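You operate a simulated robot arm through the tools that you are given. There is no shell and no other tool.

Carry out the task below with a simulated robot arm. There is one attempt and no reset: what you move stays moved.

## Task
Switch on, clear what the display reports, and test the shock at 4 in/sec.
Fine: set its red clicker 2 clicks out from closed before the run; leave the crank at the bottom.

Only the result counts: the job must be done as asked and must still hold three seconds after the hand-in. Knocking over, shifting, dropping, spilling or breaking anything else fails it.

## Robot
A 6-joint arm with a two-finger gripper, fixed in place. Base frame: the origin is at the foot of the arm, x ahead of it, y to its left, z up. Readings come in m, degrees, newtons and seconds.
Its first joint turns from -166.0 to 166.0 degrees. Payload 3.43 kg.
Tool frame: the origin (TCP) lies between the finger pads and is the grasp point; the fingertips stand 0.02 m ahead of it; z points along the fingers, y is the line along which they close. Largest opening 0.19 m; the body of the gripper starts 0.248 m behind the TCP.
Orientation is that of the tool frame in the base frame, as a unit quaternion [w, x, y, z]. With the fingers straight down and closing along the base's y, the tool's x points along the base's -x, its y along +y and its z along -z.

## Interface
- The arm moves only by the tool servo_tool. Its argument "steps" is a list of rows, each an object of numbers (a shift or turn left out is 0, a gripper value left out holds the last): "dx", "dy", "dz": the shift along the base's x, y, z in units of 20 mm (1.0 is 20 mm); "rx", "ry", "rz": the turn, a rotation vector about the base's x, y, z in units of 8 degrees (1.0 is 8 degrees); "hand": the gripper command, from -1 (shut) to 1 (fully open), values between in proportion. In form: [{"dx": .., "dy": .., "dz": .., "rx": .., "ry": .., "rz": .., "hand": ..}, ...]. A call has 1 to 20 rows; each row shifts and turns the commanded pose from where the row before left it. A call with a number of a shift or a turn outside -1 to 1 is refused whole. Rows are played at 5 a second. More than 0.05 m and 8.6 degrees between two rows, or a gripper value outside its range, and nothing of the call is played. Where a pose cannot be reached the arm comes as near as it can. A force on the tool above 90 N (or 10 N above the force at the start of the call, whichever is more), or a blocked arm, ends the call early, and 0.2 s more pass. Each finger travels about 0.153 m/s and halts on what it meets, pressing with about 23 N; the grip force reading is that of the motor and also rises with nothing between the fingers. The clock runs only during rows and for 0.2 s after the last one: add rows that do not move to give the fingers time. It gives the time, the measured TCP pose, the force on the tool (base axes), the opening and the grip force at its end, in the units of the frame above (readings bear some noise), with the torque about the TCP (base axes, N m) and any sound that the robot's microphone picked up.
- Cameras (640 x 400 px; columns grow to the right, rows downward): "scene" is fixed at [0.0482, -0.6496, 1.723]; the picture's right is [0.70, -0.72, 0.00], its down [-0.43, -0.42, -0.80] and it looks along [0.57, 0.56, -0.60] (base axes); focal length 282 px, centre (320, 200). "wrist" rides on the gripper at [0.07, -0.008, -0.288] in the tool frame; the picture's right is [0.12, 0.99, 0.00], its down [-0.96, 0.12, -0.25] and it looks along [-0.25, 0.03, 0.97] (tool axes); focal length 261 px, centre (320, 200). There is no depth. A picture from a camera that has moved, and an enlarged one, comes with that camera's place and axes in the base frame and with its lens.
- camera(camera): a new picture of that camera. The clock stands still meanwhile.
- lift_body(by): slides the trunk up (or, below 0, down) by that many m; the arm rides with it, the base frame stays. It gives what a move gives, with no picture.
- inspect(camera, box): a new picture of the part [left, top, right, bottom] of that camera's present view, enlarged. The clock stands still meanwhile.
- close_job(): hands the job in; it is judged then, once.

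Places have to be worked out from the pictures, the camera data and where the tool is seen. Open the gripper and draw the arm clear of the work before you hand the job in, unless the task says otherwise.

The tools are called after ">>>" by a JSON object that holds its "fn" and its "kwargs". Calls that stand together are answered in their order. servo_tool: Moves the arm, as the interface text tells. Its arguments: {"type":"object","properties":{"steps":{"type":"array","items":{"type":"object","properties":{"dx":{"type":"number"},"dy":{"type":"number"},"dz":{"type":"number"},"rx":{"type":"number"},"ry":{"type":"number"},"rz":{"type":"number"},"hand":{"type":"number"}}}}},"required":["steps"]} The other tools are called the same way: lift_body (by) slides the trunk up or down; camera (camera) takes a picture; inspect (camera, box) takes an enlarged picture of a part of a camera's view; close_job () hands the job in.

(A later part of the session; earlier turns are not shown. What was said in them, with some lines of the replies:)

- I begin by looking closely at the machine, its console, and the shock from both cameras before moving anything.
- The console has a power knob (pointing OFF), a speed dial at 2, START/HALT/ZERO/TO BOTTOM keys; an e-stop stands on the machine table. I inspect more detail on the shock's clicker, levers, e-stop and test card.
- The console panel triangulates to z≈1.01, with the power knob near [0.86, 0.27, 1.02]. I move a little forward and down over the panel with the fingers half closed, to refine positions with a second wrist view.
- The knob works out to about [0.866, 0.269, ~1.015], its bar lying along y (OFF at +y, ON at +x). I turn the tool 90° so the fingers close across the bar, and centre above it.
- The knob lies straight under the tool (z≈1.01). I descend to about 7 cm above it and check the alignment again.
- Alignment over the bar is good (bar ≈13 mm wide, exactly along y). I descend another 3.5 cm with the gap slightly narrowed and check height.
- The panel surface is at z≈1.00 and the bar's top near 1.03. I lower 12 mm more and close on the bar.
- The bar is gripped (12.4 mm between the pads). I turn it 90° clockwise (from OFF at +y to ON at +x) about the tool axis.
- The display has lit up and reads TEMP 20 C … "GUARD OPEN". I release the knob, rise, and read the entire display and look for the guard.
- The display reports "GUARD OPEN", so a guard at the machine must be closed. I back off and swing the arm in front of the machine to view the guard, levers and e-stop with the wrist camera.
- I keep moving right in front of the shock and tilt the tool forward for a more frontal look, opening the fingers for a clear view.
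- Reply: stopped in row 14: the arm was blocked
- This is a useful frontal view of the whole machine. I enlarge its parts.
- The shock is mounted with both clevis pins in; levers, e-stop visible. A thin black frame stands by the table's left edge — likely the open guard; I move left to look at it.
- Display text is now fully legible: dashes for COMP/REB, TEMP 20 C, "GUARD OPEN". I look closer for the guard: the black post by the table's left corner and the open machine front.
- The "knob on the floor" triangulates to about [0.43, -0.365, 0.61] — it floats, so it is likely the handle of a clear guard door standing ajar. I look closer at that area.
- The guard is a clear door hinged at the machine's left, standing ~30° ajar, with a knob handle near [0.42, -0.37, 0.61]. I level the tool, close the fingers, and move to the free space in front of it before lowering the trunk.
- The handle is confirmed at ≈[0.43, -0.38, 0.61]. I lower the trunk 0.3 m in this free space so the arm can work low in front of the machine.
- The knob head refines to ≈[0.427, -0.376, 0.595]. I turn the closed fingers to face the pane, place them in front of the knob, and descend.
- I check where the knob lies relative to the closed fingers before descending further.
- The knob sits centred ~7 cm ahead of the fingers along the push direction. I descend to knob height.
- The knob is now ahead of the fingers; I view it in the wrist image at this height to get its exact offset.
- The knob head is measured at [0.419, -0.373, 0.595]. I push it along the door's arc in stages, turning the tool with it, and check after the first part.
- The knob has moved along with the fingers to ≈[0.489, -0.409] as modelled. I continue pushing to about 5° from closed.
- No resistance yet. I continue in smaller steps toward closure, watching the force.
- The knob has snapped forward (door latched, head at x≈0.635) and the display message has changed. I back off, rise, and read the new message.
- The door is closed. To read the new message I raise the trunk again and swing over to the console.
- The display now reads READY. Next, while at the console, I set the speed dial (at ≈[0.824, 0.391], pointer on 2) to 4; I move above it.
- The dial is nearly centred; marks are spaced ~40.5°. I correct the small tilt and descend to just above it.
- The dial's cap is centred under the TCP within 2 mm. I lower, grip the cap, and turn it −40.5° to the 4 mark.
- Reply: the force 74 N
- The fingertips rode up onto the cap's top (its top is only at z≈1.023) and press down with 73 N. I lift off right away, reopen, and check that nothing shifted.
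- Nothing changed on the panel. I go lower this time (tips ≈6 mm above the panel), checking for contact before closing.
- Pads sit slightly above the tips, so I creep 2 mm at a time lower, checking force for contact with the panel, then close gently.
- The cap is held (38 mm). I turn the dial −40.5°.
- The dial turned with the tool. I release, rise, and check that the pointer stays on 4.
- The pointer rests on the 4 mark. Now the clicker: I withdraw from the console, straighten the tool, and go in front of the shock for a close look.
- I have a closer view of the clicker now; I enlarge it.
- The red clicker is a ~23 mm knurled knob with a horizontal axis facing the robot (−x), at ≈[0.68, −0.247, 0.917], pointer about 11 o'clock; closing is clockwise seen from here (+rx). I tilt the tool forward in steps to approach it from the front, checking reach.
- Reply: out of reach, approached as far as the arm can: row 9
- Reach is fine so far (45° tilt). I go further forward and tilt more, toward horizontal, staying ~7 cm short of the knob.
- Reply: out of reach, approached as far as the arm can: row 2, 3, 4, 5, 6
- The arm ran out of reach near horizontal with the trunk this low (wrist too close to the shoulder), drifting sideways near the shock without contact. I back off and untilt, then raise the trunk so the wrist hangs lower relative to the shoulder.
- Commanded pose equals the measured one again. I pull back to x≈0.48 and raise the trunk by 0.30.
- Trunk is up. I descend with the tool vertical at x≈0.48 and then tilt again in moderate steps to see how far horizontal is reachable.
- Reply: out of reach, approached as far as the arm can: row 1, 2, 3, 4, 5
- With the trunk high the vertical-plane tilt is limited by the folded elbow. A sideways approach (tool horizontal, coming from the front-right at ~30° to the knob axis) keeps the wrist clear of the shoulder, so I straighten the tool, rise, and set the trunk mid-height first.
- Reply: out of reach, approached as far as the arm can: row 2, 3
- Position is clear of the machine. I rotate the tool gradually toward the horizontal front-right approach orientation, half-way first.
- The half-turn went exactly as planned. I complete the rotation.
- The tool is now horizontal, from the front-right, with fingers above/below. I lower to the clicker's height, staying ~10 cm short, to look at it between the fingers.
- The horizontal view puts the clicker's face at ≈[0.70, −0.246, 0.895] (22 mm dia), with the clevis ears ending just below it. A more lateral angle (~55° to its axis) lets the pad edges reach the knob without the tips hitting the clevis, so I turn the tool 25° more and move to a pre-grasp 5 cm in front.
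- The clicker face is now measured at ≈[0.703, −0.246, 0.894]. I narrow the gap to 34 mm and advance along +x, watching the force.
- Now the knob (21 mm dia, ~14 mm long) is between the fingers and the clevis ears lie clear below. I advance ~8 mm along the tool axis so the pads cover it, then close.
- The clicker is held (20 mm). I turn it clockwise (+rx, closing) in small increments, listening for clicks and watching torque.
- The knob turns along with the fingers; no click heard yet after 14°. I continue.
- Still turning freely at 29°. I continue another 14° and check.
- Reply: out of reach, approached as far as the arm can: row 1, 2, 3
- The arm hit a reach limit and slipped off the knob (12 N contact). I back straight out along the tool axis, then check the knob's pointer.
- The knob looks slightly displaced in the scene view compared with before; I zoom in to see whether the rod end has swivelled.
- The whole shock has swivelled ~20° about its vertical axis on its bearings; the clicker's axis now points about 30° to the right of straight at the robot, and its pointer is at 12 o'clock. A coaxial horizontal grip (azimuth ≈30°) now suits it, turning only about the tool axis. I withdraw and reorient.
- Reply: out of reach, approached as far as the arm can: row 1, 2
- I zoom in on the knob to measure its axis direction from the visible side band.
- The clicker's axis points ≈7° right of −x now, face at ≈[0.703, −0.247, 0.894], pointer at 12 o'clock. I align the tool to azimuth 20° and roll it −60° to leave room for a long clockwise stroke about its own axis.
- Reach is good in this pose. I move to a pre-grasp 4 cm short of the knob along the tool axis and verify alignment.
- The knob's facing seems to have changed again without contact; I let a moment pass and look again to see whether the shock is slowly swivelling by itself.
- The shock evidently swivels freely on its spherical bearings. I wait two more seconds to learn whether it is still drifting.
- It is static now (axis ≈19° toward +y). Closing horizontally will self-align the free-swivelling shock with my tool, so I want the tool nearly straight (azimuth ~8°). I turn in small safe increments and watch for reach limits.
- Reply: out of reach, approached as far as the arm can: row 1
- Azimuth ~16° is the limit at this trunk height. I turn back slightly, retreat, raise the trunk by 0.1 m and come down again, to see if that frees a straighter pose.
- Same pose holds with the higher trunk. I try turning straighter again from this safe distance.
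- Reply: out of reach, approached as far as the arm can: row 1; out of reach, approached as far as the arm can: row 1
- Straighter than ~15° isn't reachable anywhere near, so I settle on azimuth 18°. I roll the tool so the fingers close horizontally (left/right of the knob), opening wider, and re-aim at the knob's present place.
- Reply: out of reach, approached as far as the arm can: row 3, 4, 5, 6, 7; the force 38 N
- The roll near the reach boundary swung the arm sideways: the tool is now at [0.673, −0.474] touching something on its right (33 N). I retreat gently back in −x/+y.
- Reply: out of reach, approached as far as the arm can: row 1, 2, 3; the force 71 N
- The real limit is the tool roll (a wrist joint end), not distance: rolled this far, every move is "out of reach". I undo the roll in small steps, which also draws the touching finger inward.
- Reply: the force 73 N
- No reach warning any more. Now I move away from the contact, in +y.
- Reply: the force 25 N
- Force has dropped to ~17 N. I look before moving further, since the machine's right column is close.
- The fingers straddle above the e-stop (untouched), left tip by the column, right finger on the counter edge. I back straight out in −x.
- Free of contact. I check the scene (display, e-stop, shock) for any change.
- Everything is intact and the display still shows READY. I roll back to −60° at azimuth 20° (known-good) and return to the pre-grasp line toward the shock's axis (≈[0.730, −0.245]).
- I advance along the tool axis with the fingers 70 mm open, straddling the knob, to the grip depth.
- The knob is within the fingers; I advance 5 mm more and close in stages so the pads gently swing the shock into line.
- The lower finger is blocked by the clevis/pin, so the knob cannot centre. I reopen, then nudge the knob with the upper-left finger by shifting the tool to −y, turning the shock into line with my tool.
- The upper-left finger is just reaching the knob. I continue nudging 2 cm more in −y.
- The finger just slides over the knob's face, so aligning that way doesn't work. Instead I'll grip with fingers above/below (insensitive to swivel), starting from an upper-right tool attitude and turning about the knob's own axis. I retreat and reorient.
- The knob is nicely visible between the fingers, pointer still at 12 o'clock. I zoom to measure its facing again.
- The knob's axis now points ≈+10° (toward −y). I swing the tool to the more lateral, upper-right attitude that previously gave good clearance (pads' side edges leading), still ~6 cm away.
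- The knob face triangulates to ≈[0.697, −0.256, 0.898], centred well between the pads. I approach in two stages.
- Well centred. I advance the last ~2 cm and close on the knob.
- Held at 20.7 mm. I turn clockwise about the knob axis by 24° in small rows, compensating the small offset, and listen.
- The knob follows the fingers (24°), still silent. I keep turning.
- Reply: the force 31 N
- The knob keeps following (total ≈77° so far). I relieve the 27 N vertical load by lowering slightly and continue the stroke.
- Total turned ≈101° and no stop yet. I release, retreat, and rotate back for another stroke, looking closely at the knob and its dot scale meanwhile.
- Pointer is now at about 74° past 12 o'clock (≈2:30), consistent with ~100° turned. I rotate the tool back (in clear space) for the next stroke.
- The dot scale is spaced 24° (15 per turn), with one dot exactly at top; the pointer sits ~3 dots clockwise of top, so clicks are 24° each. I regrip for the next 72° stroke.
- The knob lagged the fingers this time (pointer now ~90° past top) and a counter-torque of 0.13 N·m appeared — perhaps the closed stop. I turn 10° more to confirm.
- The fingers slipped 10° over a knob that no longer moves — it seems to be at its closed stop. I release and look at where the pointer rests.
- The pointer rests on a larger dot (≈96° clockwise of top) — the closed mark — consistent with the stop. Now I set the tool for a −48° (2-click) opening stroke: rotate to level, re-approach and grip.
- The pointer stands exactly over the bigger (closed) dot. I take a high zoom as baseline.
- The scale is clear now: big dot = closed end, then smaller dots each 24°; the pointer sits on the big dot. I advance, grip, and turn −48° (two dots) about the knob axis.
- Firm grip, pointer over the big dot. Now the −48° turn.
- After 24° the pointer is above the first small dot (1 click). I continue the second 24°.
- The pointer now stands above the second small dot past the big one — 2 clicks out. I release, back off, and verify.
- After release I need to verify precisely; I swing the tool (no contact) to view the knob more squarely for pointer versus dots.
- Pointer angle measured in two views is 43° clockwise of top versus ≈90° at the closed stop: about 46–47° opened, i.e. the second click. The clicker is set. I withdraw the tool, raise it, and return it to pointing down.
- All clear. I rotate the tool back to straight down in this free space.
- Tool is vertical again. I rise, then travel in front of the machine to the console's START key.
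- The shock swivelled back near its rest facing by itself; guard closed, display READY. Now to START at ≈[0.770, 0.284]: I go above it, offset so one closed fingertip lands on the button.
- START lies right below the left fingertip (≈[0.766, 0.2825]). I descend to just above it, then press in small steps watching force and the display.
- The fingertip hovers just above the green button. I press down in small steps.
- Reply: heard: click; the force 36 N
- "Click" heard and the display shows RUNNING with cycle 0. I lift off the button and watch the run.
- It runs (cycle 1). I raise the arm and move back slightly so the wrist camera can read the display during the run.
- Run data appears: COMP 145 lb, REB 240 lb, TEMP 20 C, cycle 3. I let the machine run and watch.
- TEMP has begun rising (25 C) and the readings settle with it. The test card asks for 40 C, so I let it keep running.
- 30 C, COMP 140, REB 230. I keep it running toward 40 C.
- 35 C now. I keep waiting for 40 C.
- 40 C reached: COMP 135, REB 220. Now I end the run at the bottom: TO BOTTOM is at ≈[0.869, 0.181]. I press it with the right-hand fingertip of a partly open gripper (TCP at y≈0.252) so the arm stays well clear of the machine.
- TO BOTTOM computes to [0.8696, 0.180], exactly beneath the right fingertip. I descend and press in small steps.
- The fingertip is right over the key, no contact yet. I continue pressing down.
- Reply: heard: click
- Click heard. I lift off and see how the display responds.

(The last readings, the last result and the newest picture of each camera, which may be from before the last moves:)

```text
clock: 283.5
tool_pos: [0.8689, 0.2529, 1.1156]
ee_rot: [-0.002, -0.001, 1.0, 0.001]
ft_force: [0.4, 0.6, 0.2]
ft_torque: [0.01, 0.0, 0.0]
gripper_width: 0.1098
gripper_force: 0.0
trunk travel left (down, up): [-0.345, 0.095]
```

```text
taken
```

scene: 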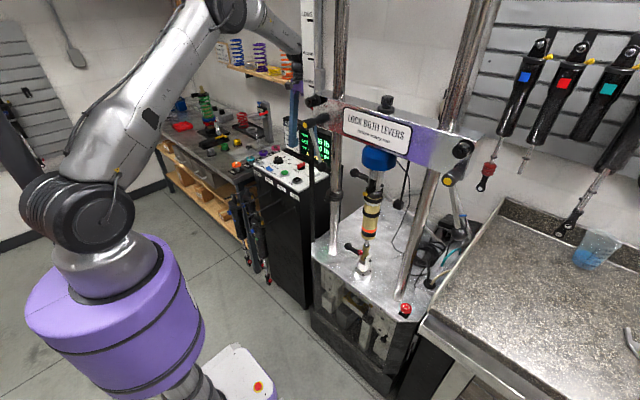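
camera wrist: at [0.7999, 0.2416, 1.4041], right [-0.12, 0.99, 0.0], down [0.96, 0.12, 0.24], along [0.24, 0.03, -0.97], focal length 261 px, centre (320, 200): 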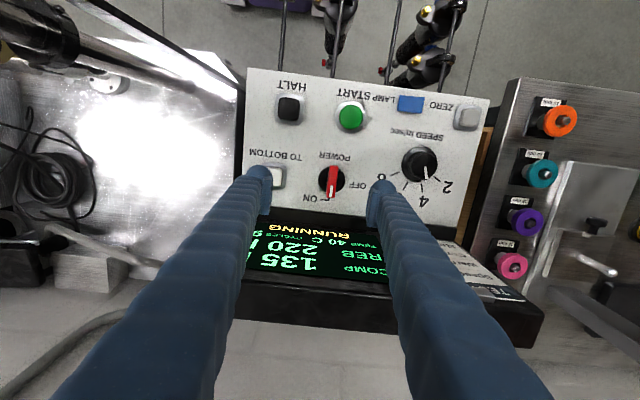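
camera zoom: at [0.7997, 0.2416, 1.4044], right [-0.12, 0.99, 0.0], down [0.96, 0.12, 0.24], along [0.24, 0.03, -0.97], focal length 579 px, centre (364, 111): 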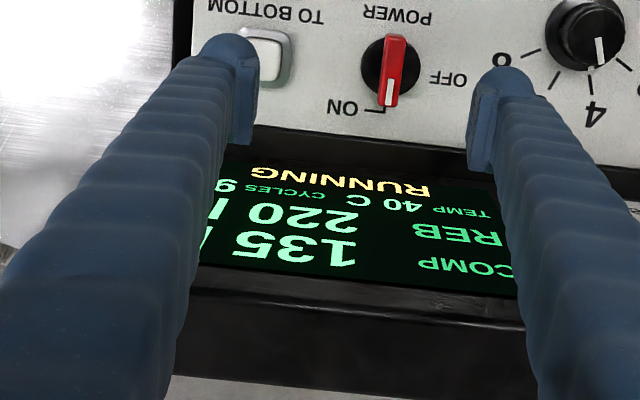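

Still RUNNING; I wait a couple of seconds to see if it is finishing its stroke.

>>> {"fn": "servo_tool", "kwargs": {"steps": [{}, {}, {}, {}, {}, {}, {}, {}, {}, {}, {}, {}]}}

>>> {"fn": "inspect", "kwargs": {"camera": "wrist", "box": [200, 150, 400, 330]}}

>>> {"fn": "inspect", "kwargs": {"camera": "scene", "box": [340, 150, 400, 290]}}

```text
clock: 286.1
tool_pos: [0.8684, 0.2516, 1.1147]
ee_rot: [-0.002, -0.001, 1.0, 0.002]
ft_force: [0.0, 0.5, 0.5]
ft_torque: [0.0, -0.03, 0.0]
gripper_width: 0.1099
gripper_force: 0.1
trunk travel left (down, up): [-0.345, 0.095]
```

```text
2.22 times, centred on (300, 240) of wrist
camera zoom: at [0.8001, 0.2416, 1.4041], right [-0.12, 0.99, 0.0], down [0.96, 0.12, 0.24], along [0.24, 0.03, -0.97], focal length 579 px, centre (364, 111)
```

zoom: 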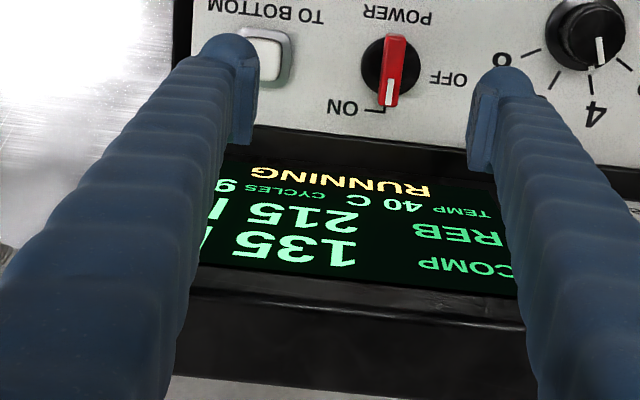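

```text
2.86 times, centred on (370, 220) of scene
camera zoom: at [0.0482, -0.6496, 1.723], right [0.7, -0.72, 0.0], down [-0.43, -0.42, -0.8], along [0.57, 0.56, -0.6], focal length 804 px, centre (177, 143)
```

zoom: 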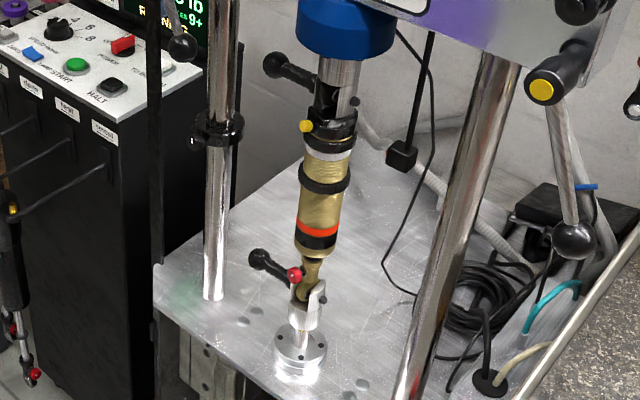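

TO BOTTOM is ignored while running, so I press HALT first (≈[0.769, 0.1935]), with the gripper at 100 mm so the other tip falls between START and LAMP.

>>> {"fn": "servo_tool", "kwargs": {"steps": [{"dx": -1, "dy": 0.1, "hand": 0.0526}, {"dx": -1, "dy": 0.1}, {"dx": -1, "dy": 0.1}, {"dx": -1, "dy": 0.1}, {"dx": -0.97}, {}]}}

>>> {"fn": "inspect", "kwargs": {"camera": "wrist", "box": [220, 100, 420, 280]}}

```text
clock: 287.5
tool_pos: [0.7693, 0.2604, 1.1142]
ee_rot: [-0.001, -0.001, 1.0, 0.001]
ft_force: [0.9, -0.1, 0.0]
ft_torque: [-0.01, 0.03, 0.01]
gripper_width: 0.1
gripper_force: 0.1
trunk travel left (down, up): [-0.345, 0.095]
```

```text
2.22 times, centred on (320, 190) of wrist
camera zoom: at [0.7008, 0.2499, 1.4035], right [-0.12, 0.99, 0.0], down [0.96, 0.12, 0.24], along [0.24, 0.03, -0.97], focal length 579 px, centre (320, 222)
```

zoom: 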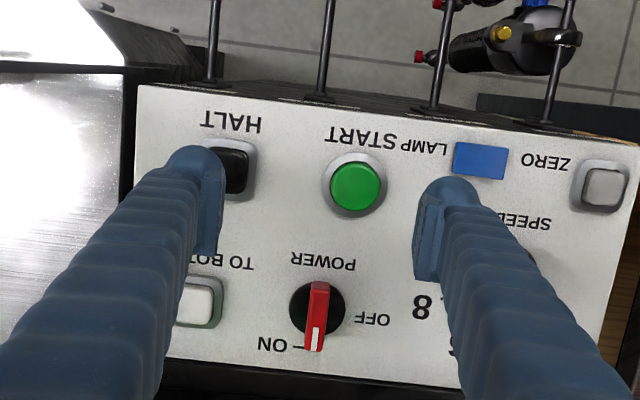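

HALT lies at [0.769, 0.196], beneath the right fingertip. I descend and press it.

>>> {"fn": "servo_tool", "kwargs": {"steps": [{"dz": -1}, {"dz": -1}, {"dz": -1}, {"dz": -0.8}, {"dz": -0.2}, {}]}}

>>> {"fn": "servo_tool", "kwargs": {"steps": [{"dz": -0.15}, {"dz": -0.12}, {}]}}

```text
clock: 288.9
tool_pos: [0.7692, 0.26, 1.0347]
ee_rot: [-0.001, 0.0, 1.0, 0.001]
ft_force: [0.7, 0.4, 0.0]
ft_torque: [0.0, 0.02, -0.01]
gripper_width: 0.1
gripper_force: 0.0
trunk travel left (down, up): [-0.345, 0.095]
```

```text
clock: 289.7
tool_pos: [0.7695, 0.2604, 1.0299]
ee_rot: [-0.002, -0.001, 1.0, 0.0]
ft_force: [-1.1, 0.3, 2.2]
ft_torque: [-0.06, -0.03, 0.0]
gripper_width: 0.1
gripper_force: 0.0
trunk travel left (down, up): [-0.345, 0.095]
```

Contact begins (2 N). I press a little further until the click.

>>> {"fn": "servo_tool", "kwargs": {"steps": [{"dz": -0.12}, {}, {"dz": -0.1}, {}]}}

>>> {"fn": "inspect", "kwargs": {"camera": "scene", "box": [280, 110, 340, 170]}}

```text
clock: 290.7
tool_pos: [0.7691, 0.2603, 1.0265]
ee_rot: [-0.001, -0.001, 1.0, 0.0]
ft_force: [-0.1, 1.6, 13.6]
ft_torque: [-0.86, -0.01, 0.01]
gripper_width: 0.1
gripper_force: 0.1
trunk travel left (down, up): [-0.345, 0.095]
heard: click
```

```text
6.67 times, centred on (310, 140) of scene
camera zoom: at [0.0482, -0.6496, 1.723], right [0.7, -0.72, 0.0], down [-0.43, -0.42, -0.8], along [0.57, 0.56, -0.6], focal length 1877 px, centre (387, 600)
```

zoom: 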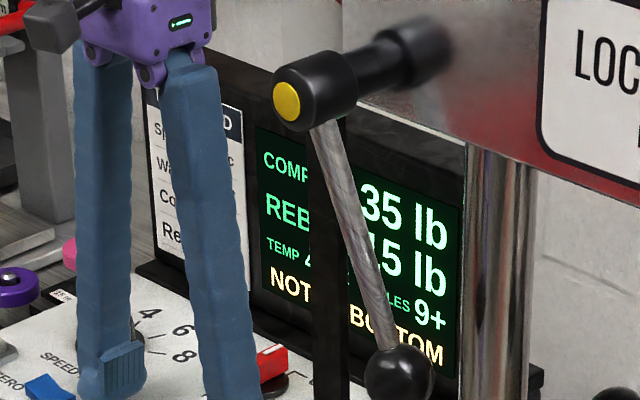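

HALT worked: the display says "NOT AT BOTTOM". I lift and go back to press TO BOTTOM.

>>> {"fn": "servo_tool", "kwargs": {"steps": [{"dz": 0.5}, {"dz": 1}, {"dz": 1}, {"dz": 1}, {"dx": 1, "dy": -0.1, "hand": 0.158}, {"dx": 1, "dy": -0.1}, {"dx": 1, "dy": -0.1}, {"dx": 1, "dy": -0.1}, {"dx": 0.97}, {}]}}

>>> {"fn": "servo_tool", "kwargs": {"steps": [{"dz": -1}, {"dz": -1}, {"dz": -0.8}, {"dz": -0.3}, {"dz": -0.2}, {}]}}

>>> {"fn": "servo_tool", "kwargs": {"steps": [{"dz": -0.15}, {"dz": -0.12}, {}]}}

```text
clock: 292.9
tool_pos: [0.8676, 0.2512, 1.0968]
ee_rot: [-0.002, 0.0, 1.0, 0.001]
ft_force: [0.1, 0.3, 0.6]
ft_torque: [0.04, -0.05, 0.0]
gripper_width: 0.1101
gripper_force: 0.0
trunk travel left (down, up): [-0.345, 0.095]
```

```text
clock: 294.3
tool_pos: [0.8685, 0.2517, 1.0294]
ee_rot: [-0.002, -0.001, 1.0, 0.0]
ft_force: [1.3, 0.9, 1.4]
ft_torque: [-0.11, -0.03, 0.03]
gripper_width: 0.1099
gripper_force: 0.1
trunk travel left (down, up): [-0.345, 0.095]
```

```text
clock: 295.1
tool_pos: [0.8689, 0.2518, 1.0257]
ee_rot: [-0.001, -0.001, 1.0, 0.001]
ft_force: [0.6, 3.1, 16.8]
ft_torque: [-1.07, -0.04, 0.04]
gripper_width: 0.1099
gripper_force: 0.0
trunk travel left (down, up): [-0.345, 0.095]
heard: click
```

Click heard. I lift off, wait for the crank to travel, and read the display.

>>> {"fn": "servo_tool", "kwargs": {"steps": [{"dz": 0.5}, {"dz": 1}, {"dz": 1}, {"dz": 1}, {"dz": 1}, {}, {}, {}, {}, {}, {}, {}, {}, {}, {}]}}

>>> {"fn": "inspect", "kwargs": {"camera": "wrist", "box": [200, 150, 400, 330]}}

>>> {"fn": "inspect", "kwargs": {"camera": "scene", "box": [280, 110, 340, 170]}}

>>> {"fn": "inspect", "kwargs": {"camera": "scene", "box": [340, 150, 400, 290]}}

```text
clock: 298.3
tool_pos: [0.8691, 0.2527, 1.1138]
ee_rot: [-0.001, 0.0, 1.0, 0.0]
ft_force: [-0.8, -0.3, 0.2]
ft_torque: [0.0, -0.01, 0.0]
gripper_width: 0.1102
gripper_force: 0.0
trunk travel left (down, up): [-0.345, 0.095]
```

```text
2.22 times, centred on (300, 240) of wrist
camera zoom: at [0.7997, 0.2414, 1.4032], right [-0.12, 0.99, 0.0], down [0.96, 0.12, 0.24], along [0.24, 0.03, -0.97], focal length 579 px, centre (364, 111)
```

zoom: 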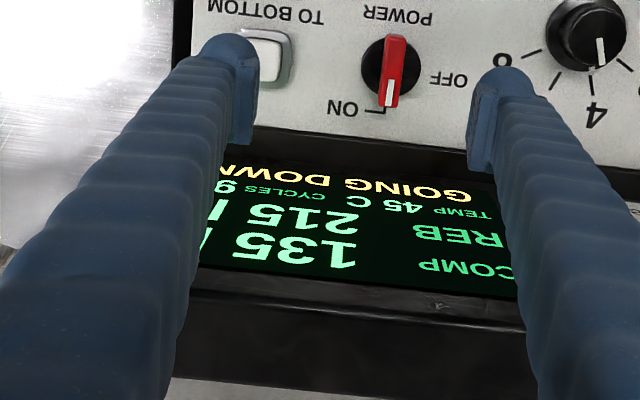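

```text
6.67 times, centred on (310, 140) of scene
camera zoom: at [0.0482, -0.6496, 1.723], right [0.7, -0.72, 0.0], down [-0.43, -0.42, -0.8], along [0.57, 0.56, -0.6], focal length 1877 px, centre (387, 600)
```

zoom: 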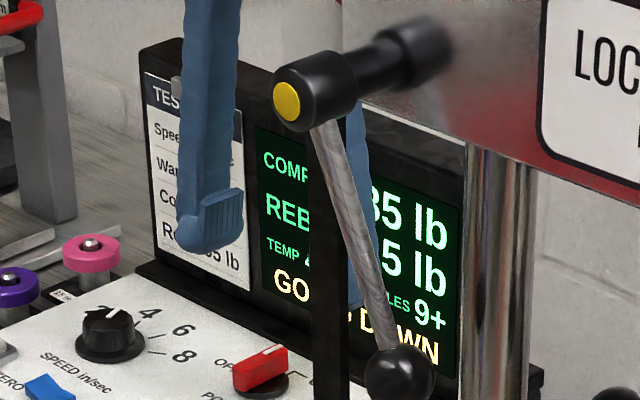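

```text
2.86 times, centred on (370, 220) of scene
camera zoom: at [0.0482, -0.6496, 1.723], right [0.7, -0.72, 0.0], down [-0.43, -0.42, -0.8], along [0.57, 0.56, -0.6], focal length 804 px, centre (177, 143)
```

zoom: 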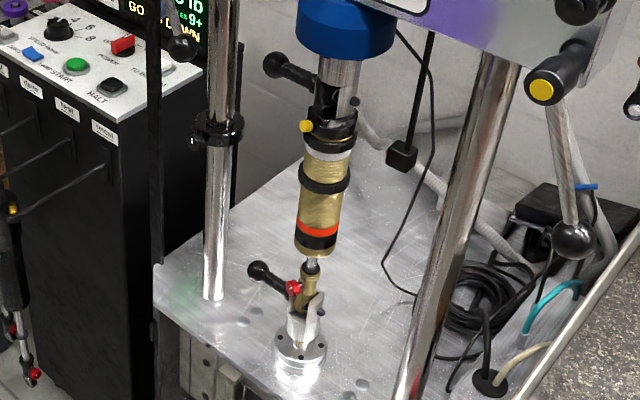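

"GOING DOWN" — the crank is moving. I raise and retreat the arm while it finishes.

>>> {"fn": "servo_tool", "kwargs": {"steps": [{"dz": 1}, {"dz": 1}, {"dz": 1}, {"dz": 1, "dx": -1}, {"dx": -1}, {"dx": -1}, {"dx": -1}, {"dx": -1}, {"dx": -1}, {"dx": -1}, {"dx": -1}, {"dx": -1}, {}, {}, {}, {}, {}, {}, {}, {}]}}

>>> {"fn": "inspect", "kwargs": {"camera": "wrist", "box": [220, 200, 420, 380]}}

>>> {"fn": "inspect", "kwargs": {"camera": "scene", "box": [340, 150, 400, 290]}}

```text
clock: 302.5
tool_pos: [0.6888, 0.2508, 1.1939]
ee_rot: [-0.002, -0.001, 1.0, 0.001]
ft_force: [0.7, -0.9, -0.2]
ft_torque: [0.0, 0.01, -0.02]
gripper_width: 0.1099
gripper_force: 0.0
trunk travel left (down, up): [-0.345, 0.095]
```

```text
2.22 times, centred on (320, 290) of wrist
camera zoom: at [0.6196, 0.2414, 1.4836], right [-0.12, 0.99, 0.0], down [0.96, 0.12, 0.24], along [0.24, 0.03, -0.97], focal length 579 px, centre (320, 0)
```

zoom: 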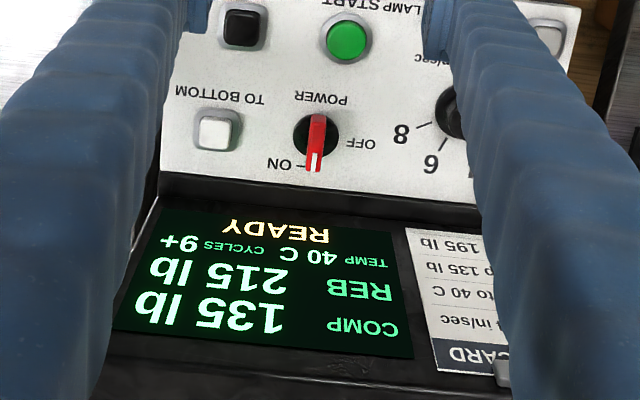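

```text
2.86 times, centred on (370, 220) of scene
camera zoom: at [0.0482, -0.6496, 1.723], right [0.7, -0.72, 0.0], down [-0.43, -0.42, -0.8], along [0.57, 0.56, -0.6], focal length 804 px, centre (177, 143)
```

zoom: 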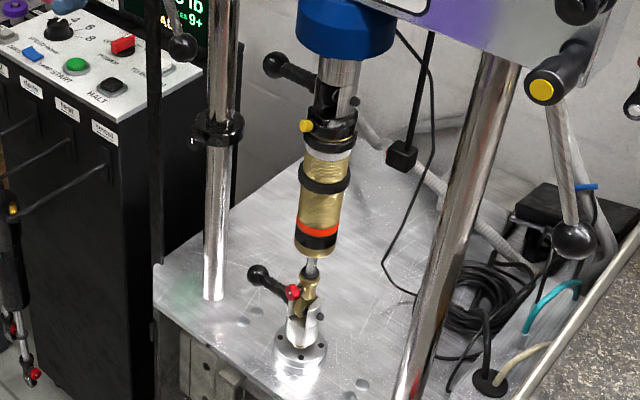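

Display: READY, COMP 135, REB 215, 40 C — crank is at the bottom. Before handing in I re-verify the clicker's pointer against its dots with a close view, without touching.

>>> {"fn": "servo_tool", "kwargs": {"steps": [{"dx": -1}, {"dx": -1}, {"dx": -1}, {"dx": -1}, {"dx": -1}, {"dx": -1}, {"dx": -1}, {"dx": -1}, {"dx": -1}, {"dx": -1}, {"dx": -1, "dy": -1}, {"dy": -1}, {"dy": -1}, {"dy": -1}, {"dy": -1}, {"dy": -1}, {"dy": -1}, {"dy": -1}, {"dy": -1}, {"dy": -1}]}}

>>> {"fn": "servo_tool", "kwargs": {"steps": [{"dy": -1}, {"dy": -1}, {"dy": -1}, {"dy": -1}, {"dy": -1}, {"dy": -1}, {"dy": -1}, {"dy": -1}, {"dy": -1, "hand": 1}, {"dy": -1, "dz": -1}, {"dy": -1, "dz": -1}, {"dy": -1, "dz": -1}, {"dy": -1, "dz": -1}, {"dz": -1}, {"dz": -1}, {"dz": -1}, {"dz": -1}, {"dz": -1}, {}]}}

>>> {"fn": "camera", "kwargs": {"camera": "wrist"}}

```text
clock: 306.7
tool_pos: [0.4673, 0.0516, 1.196]
ee_rot: [-0.002, -0.001, 1.0, 0.001]
ft_force: [0.1, 0.1, 0.3]
ft_torque: [0.05, 0.02, 0.0]
gripper_width: 0.1099
gripper_force: 0.0
trunk travel left (down, up): [-0.345, 0.095]
```

```text
clock: 310.7
tool_pos: [0.4688, -0.2076, 1.0137]
ee_rot: [-0.002, -0.001, 1.0, 0.001]
ft_force: [1.0, 1.3, -0.1]
ft_torque: [0.0, -0.03, 0.02]
gripper_width: 0.1898
gripper_force: 0.0
trunk travel left (down, up): [-0.345, 0.095]
```

```text
taken
camera wrist: at [0.3998, -0.2185, 1.3031], right [-0.12, 0.99, 0.0], down [0.96, 0.12, 0.24], along [0.24, 0.03, -0.97], focal length 261 px, centre (320, 200)
```

wrist: 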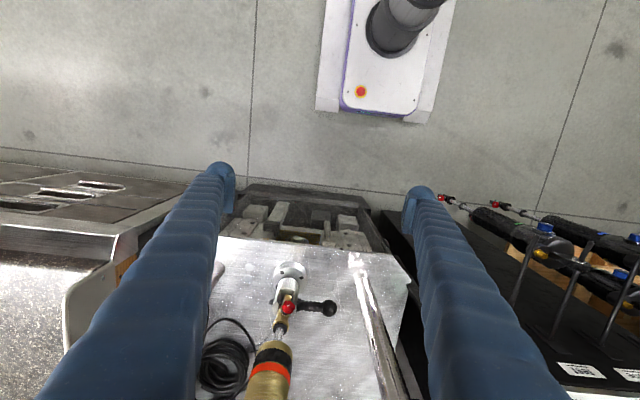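

>>> {"fn": "inspect", "kwargs": {"camera": "wrist", "box": [272, 290, 304, 322]}}

>>> {"fn": "inspect", "kwargs": {"camera": "wrist", "box": [250, 260, 340, 350]}}

```text
12.50 times, centred on (288, 306) of wrist
camera zoom: at [0.3998, -0.2185, 1.3031], right [-0.12, 0.99, 0.0], down [0.96, 0.12, 0.24], along [0.24, 0.03, -0.97], focal length 3258 px, centre (720, -1125)
```

zoom: 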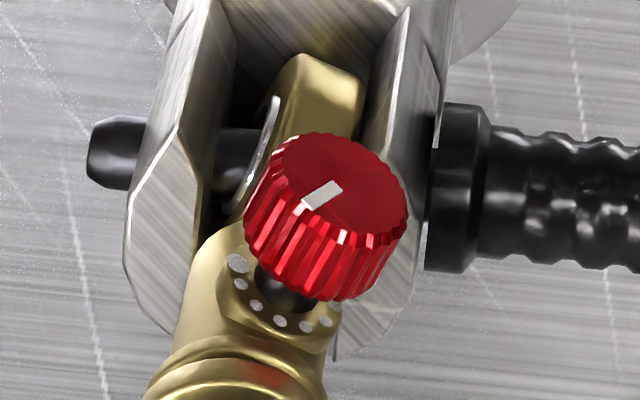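

```text
4.44 times, centred on (295, 305) of wrist
camera zoom: at [0.3998, -0.2185, 1.3031], right [-0.12, 0.99, 0.0], down [0.96, 0.12, 0.24], along [0.24, 0.03, -0.97], focal length 1158 px, centre (431, -267)
```

zoom: 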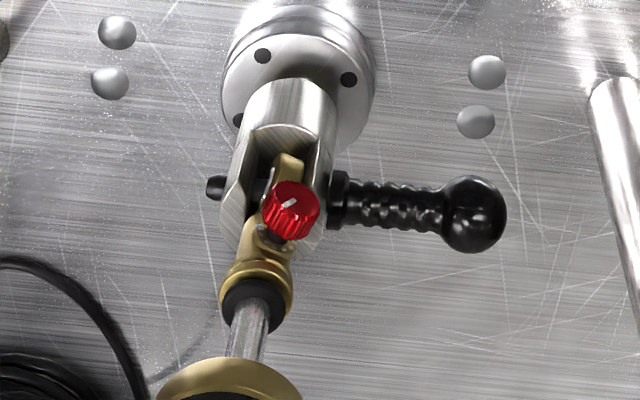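

The 12.5× view shows the dots are actually 30° apart, with the big (closed) dot at 90° clockwise and one dot at top; the pointer now reads ≈30° clockwise — the second dot out. I double-check from another viewpoint.

>>> {"fn": "servo_tool", "kwargs": {"steps": [{"dy": -1}, {"dy": -1}, {"dy": -1}, {"dy": -1}, {"dy": -1}, {"dy": -1}, {"dy": -1, "dz": -0.5}, {}]}}

>>> {"fn": "camera", "kwargs": {"camera": "wrist"}}

```text
clock: 312.5
tool_pos: [0.4681, -0.349, 1.0043]
ee_rot: [-0.003, -0.001, 1.0, 0.001]
ft_force: [-0.2, 0.0, 0.3]
ft_torque: [0.03, 0.02, 0.03]
gripper_width: 0.1901
gripper_force: 0.1
trunk travel left (down, up): [-0.345, 0.095]
```

```text
taken
camera wrist: at [0.3998, -0.3586, 1.293], right [-0.12, 0.99, 0.0], down [0.96, 0.12, 0.24], along [0.24, 0.03, -0.97], focal length 261 px, centre (320, 200)
```

wrist: 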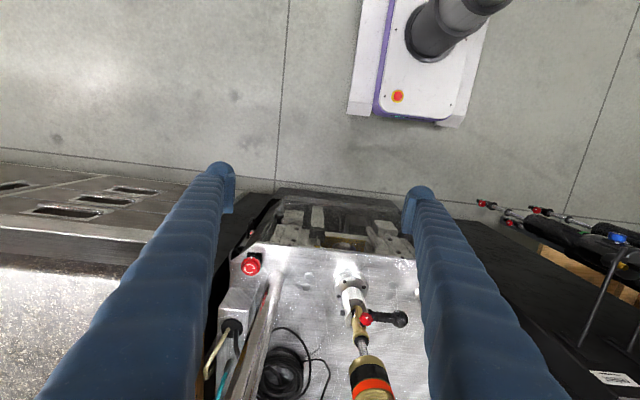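

>>> {"fn": "inspect", "kwargs": {"camera": "wrist", "box": [350, 304, 382, 336]}}

```text
12.50 times, centred on (366, 320) of wrist
camera zoom: at [0.3998, -0.3586, 1.293], right [-0.12, 0.99, 0.0], down [0.96, 0.12, 0.24], along [0.24, 0.03, -0.97], focal length 3258 px, centre (-255, -1300)
```

zoom: 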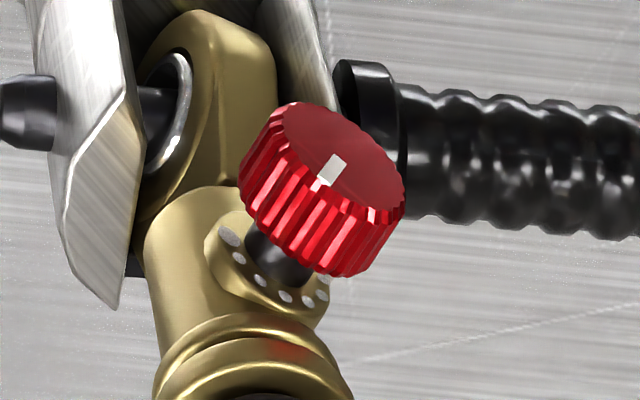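

Both views agree: the pointer stands on the second dot from the closed mark (−29° ≈ −30°), i.e. 2 clicks out. I draw the arm up and clear with the gripper open, and do a final check of the scene.

>>> {"fn": "servo_tool", "kwargs": {"steps": [{"dz": 1, "dx": -0.5}, {"dz": 1, "dx": -0.5}, {"dz": 1, "dx": -0.5}, {"dz": 1}, {"dz": 1}, {"dz": 1}, {"dz": 1}, {"dz": 1}, {"dz": 1}, {"dz": 1}, {"dz": 1}, {"dz": 1}, {"dy": 1}, {"dy": 1}, {"dy": 1}, {"dy": 1}, {"dy": 1}, {"dy": 1}, {}, {}]}}

>>> {"fn": "camera", "kwargs": {"camera": "scene"}}

>>> {"fn": "inspect", "kwargs": {"camera": "scene", "box": [280, 110, 340, 170]}}

>>> {"fn": "inspect", "kwargs": {"camera": "scene", "box": [295, 225, 425, 400]}}

>>> {"fn": "camera", "kwargs": {"camera": "wrist"}}

```text
clock: 316.7
tool_pos: [0.4388, -0.2282, 1.2448]
ee_rot: [-0.002, -0.001, 1.0, 0.001]
ft_force: [0.0, -0.5, -0.1]
ft_torque: [0.03, -0.02, 0.01]
gripper_width: 0.1899
gripper_force: 0.2
trunk travel left (down, up): [-0.345, 0.095]
```

```text
taken
```

scene: 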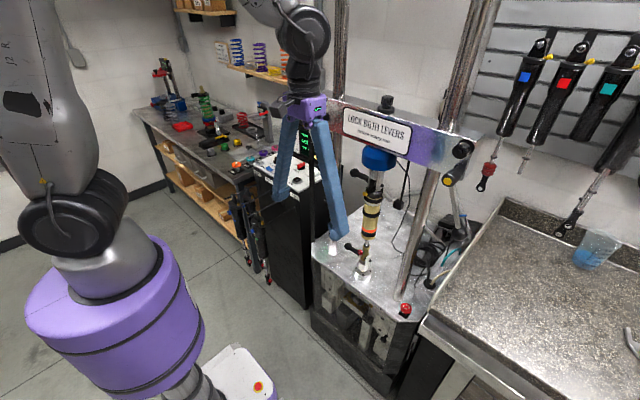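

```text
6.67 times, centred on (310, 140) of scene
camera zoom: at [0.0482, -0.6496, 1.723], right [0.7, -0.72, 0.0], down [-0.43, -0.42, -0.8], along [0.57, 0.56, -0.6], focal length 1877 px, centre (387, 600)
```

zoom: 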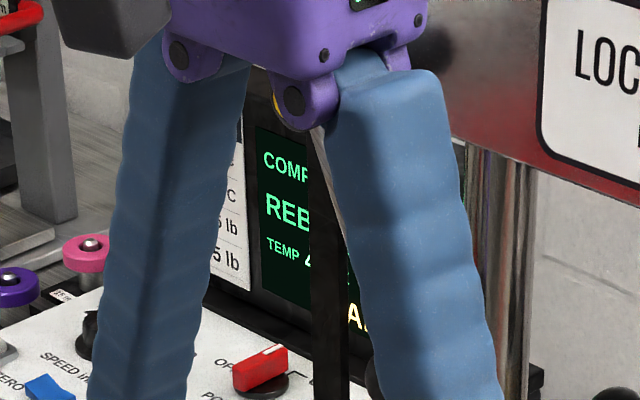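

```text
2.29 times, centred on (360, 312) of scene
camera zoom: at [0.0482, -0.6496, 1.723], right [0.7, -0.72, 0.0], down [-0.43, -0.42, -0.8], along [0.57, 0.56, -0.6], focal length 644 px, centre (229, -57)
```

zoom: 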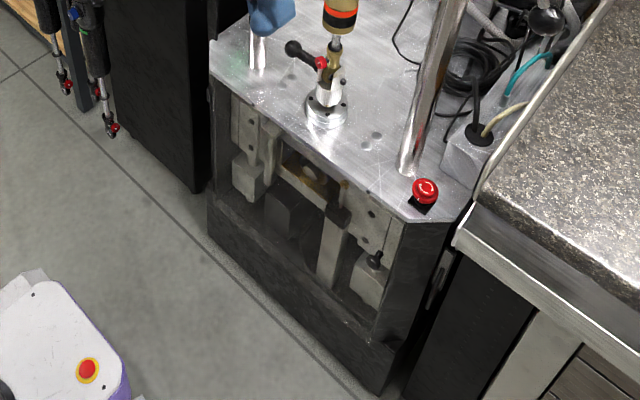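

```text
taken
camera wrist: at [0.3695, -0.2387, 1.5341], right [-0.12, 0.99, 0.0], down [0.96, 0.12, 0.24], along [0.24, 0.03, -0.97], focal length 261 px, centre (320, 200)
```

wrist: 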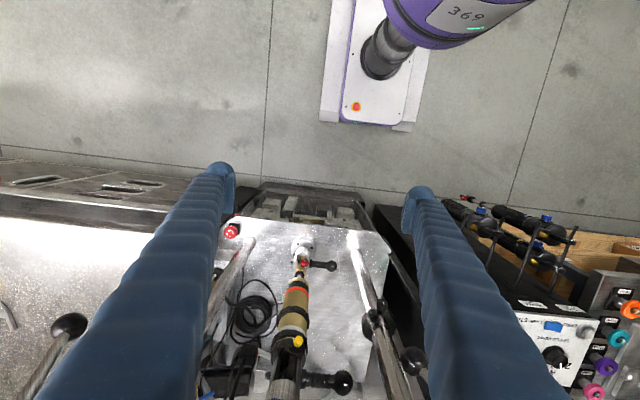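

Guard closed, display READY, results held (COMP 135 / REB 215 at 40 C), crank at bottom, clicker 2 clicks out, dial at 4, arm clear with the gripper open. I hand the job in.

>>> {"fn": "close_job", "kwargs": {}}

```text
The job is handed in.
```

I ran the shock test at 4 in/sec and handed the job in. The crank is at the bottom and the display reads READY.

- **Power and fault:** I switched the machine on. The display reported GUARD OPEN, so I closed the clear guard door and it cleared to READY.
- **Speed:** I turned the dial from 2 to 4 in/sec.
- **Red clicker:** I turned it to its closed stop, then back out 2 clicks before the run. In close-ups right after setting, the pointer looked about halfway between the first and second dots from the closed mark. I checked again after the run from two angles, and it sits on the second dot.
- **Run:** I started it and let it warm to 40 C, as the test card asks. At 40 C it showed COMP 135 lb and REB 220 lb; REB was 215 lb when I halted it. The card lists COMP 135 lb and REB 195 lb, so REB came out above the card value.
- **Crank:** TO BOTTOM was ignored while running, so I pressed HALT first, then TO BOTTOM.

**Unintended contact:**
- While working on the clicker the arm pressed against the counter edge and a machine column, up to about 70 N.
- The shock also swivelled on its bearings while I turned the clicker.
- I saw nothing else moved or damaged, and the e-stop was not touched.

The levers were not reported by the display, so I left both as I found them.
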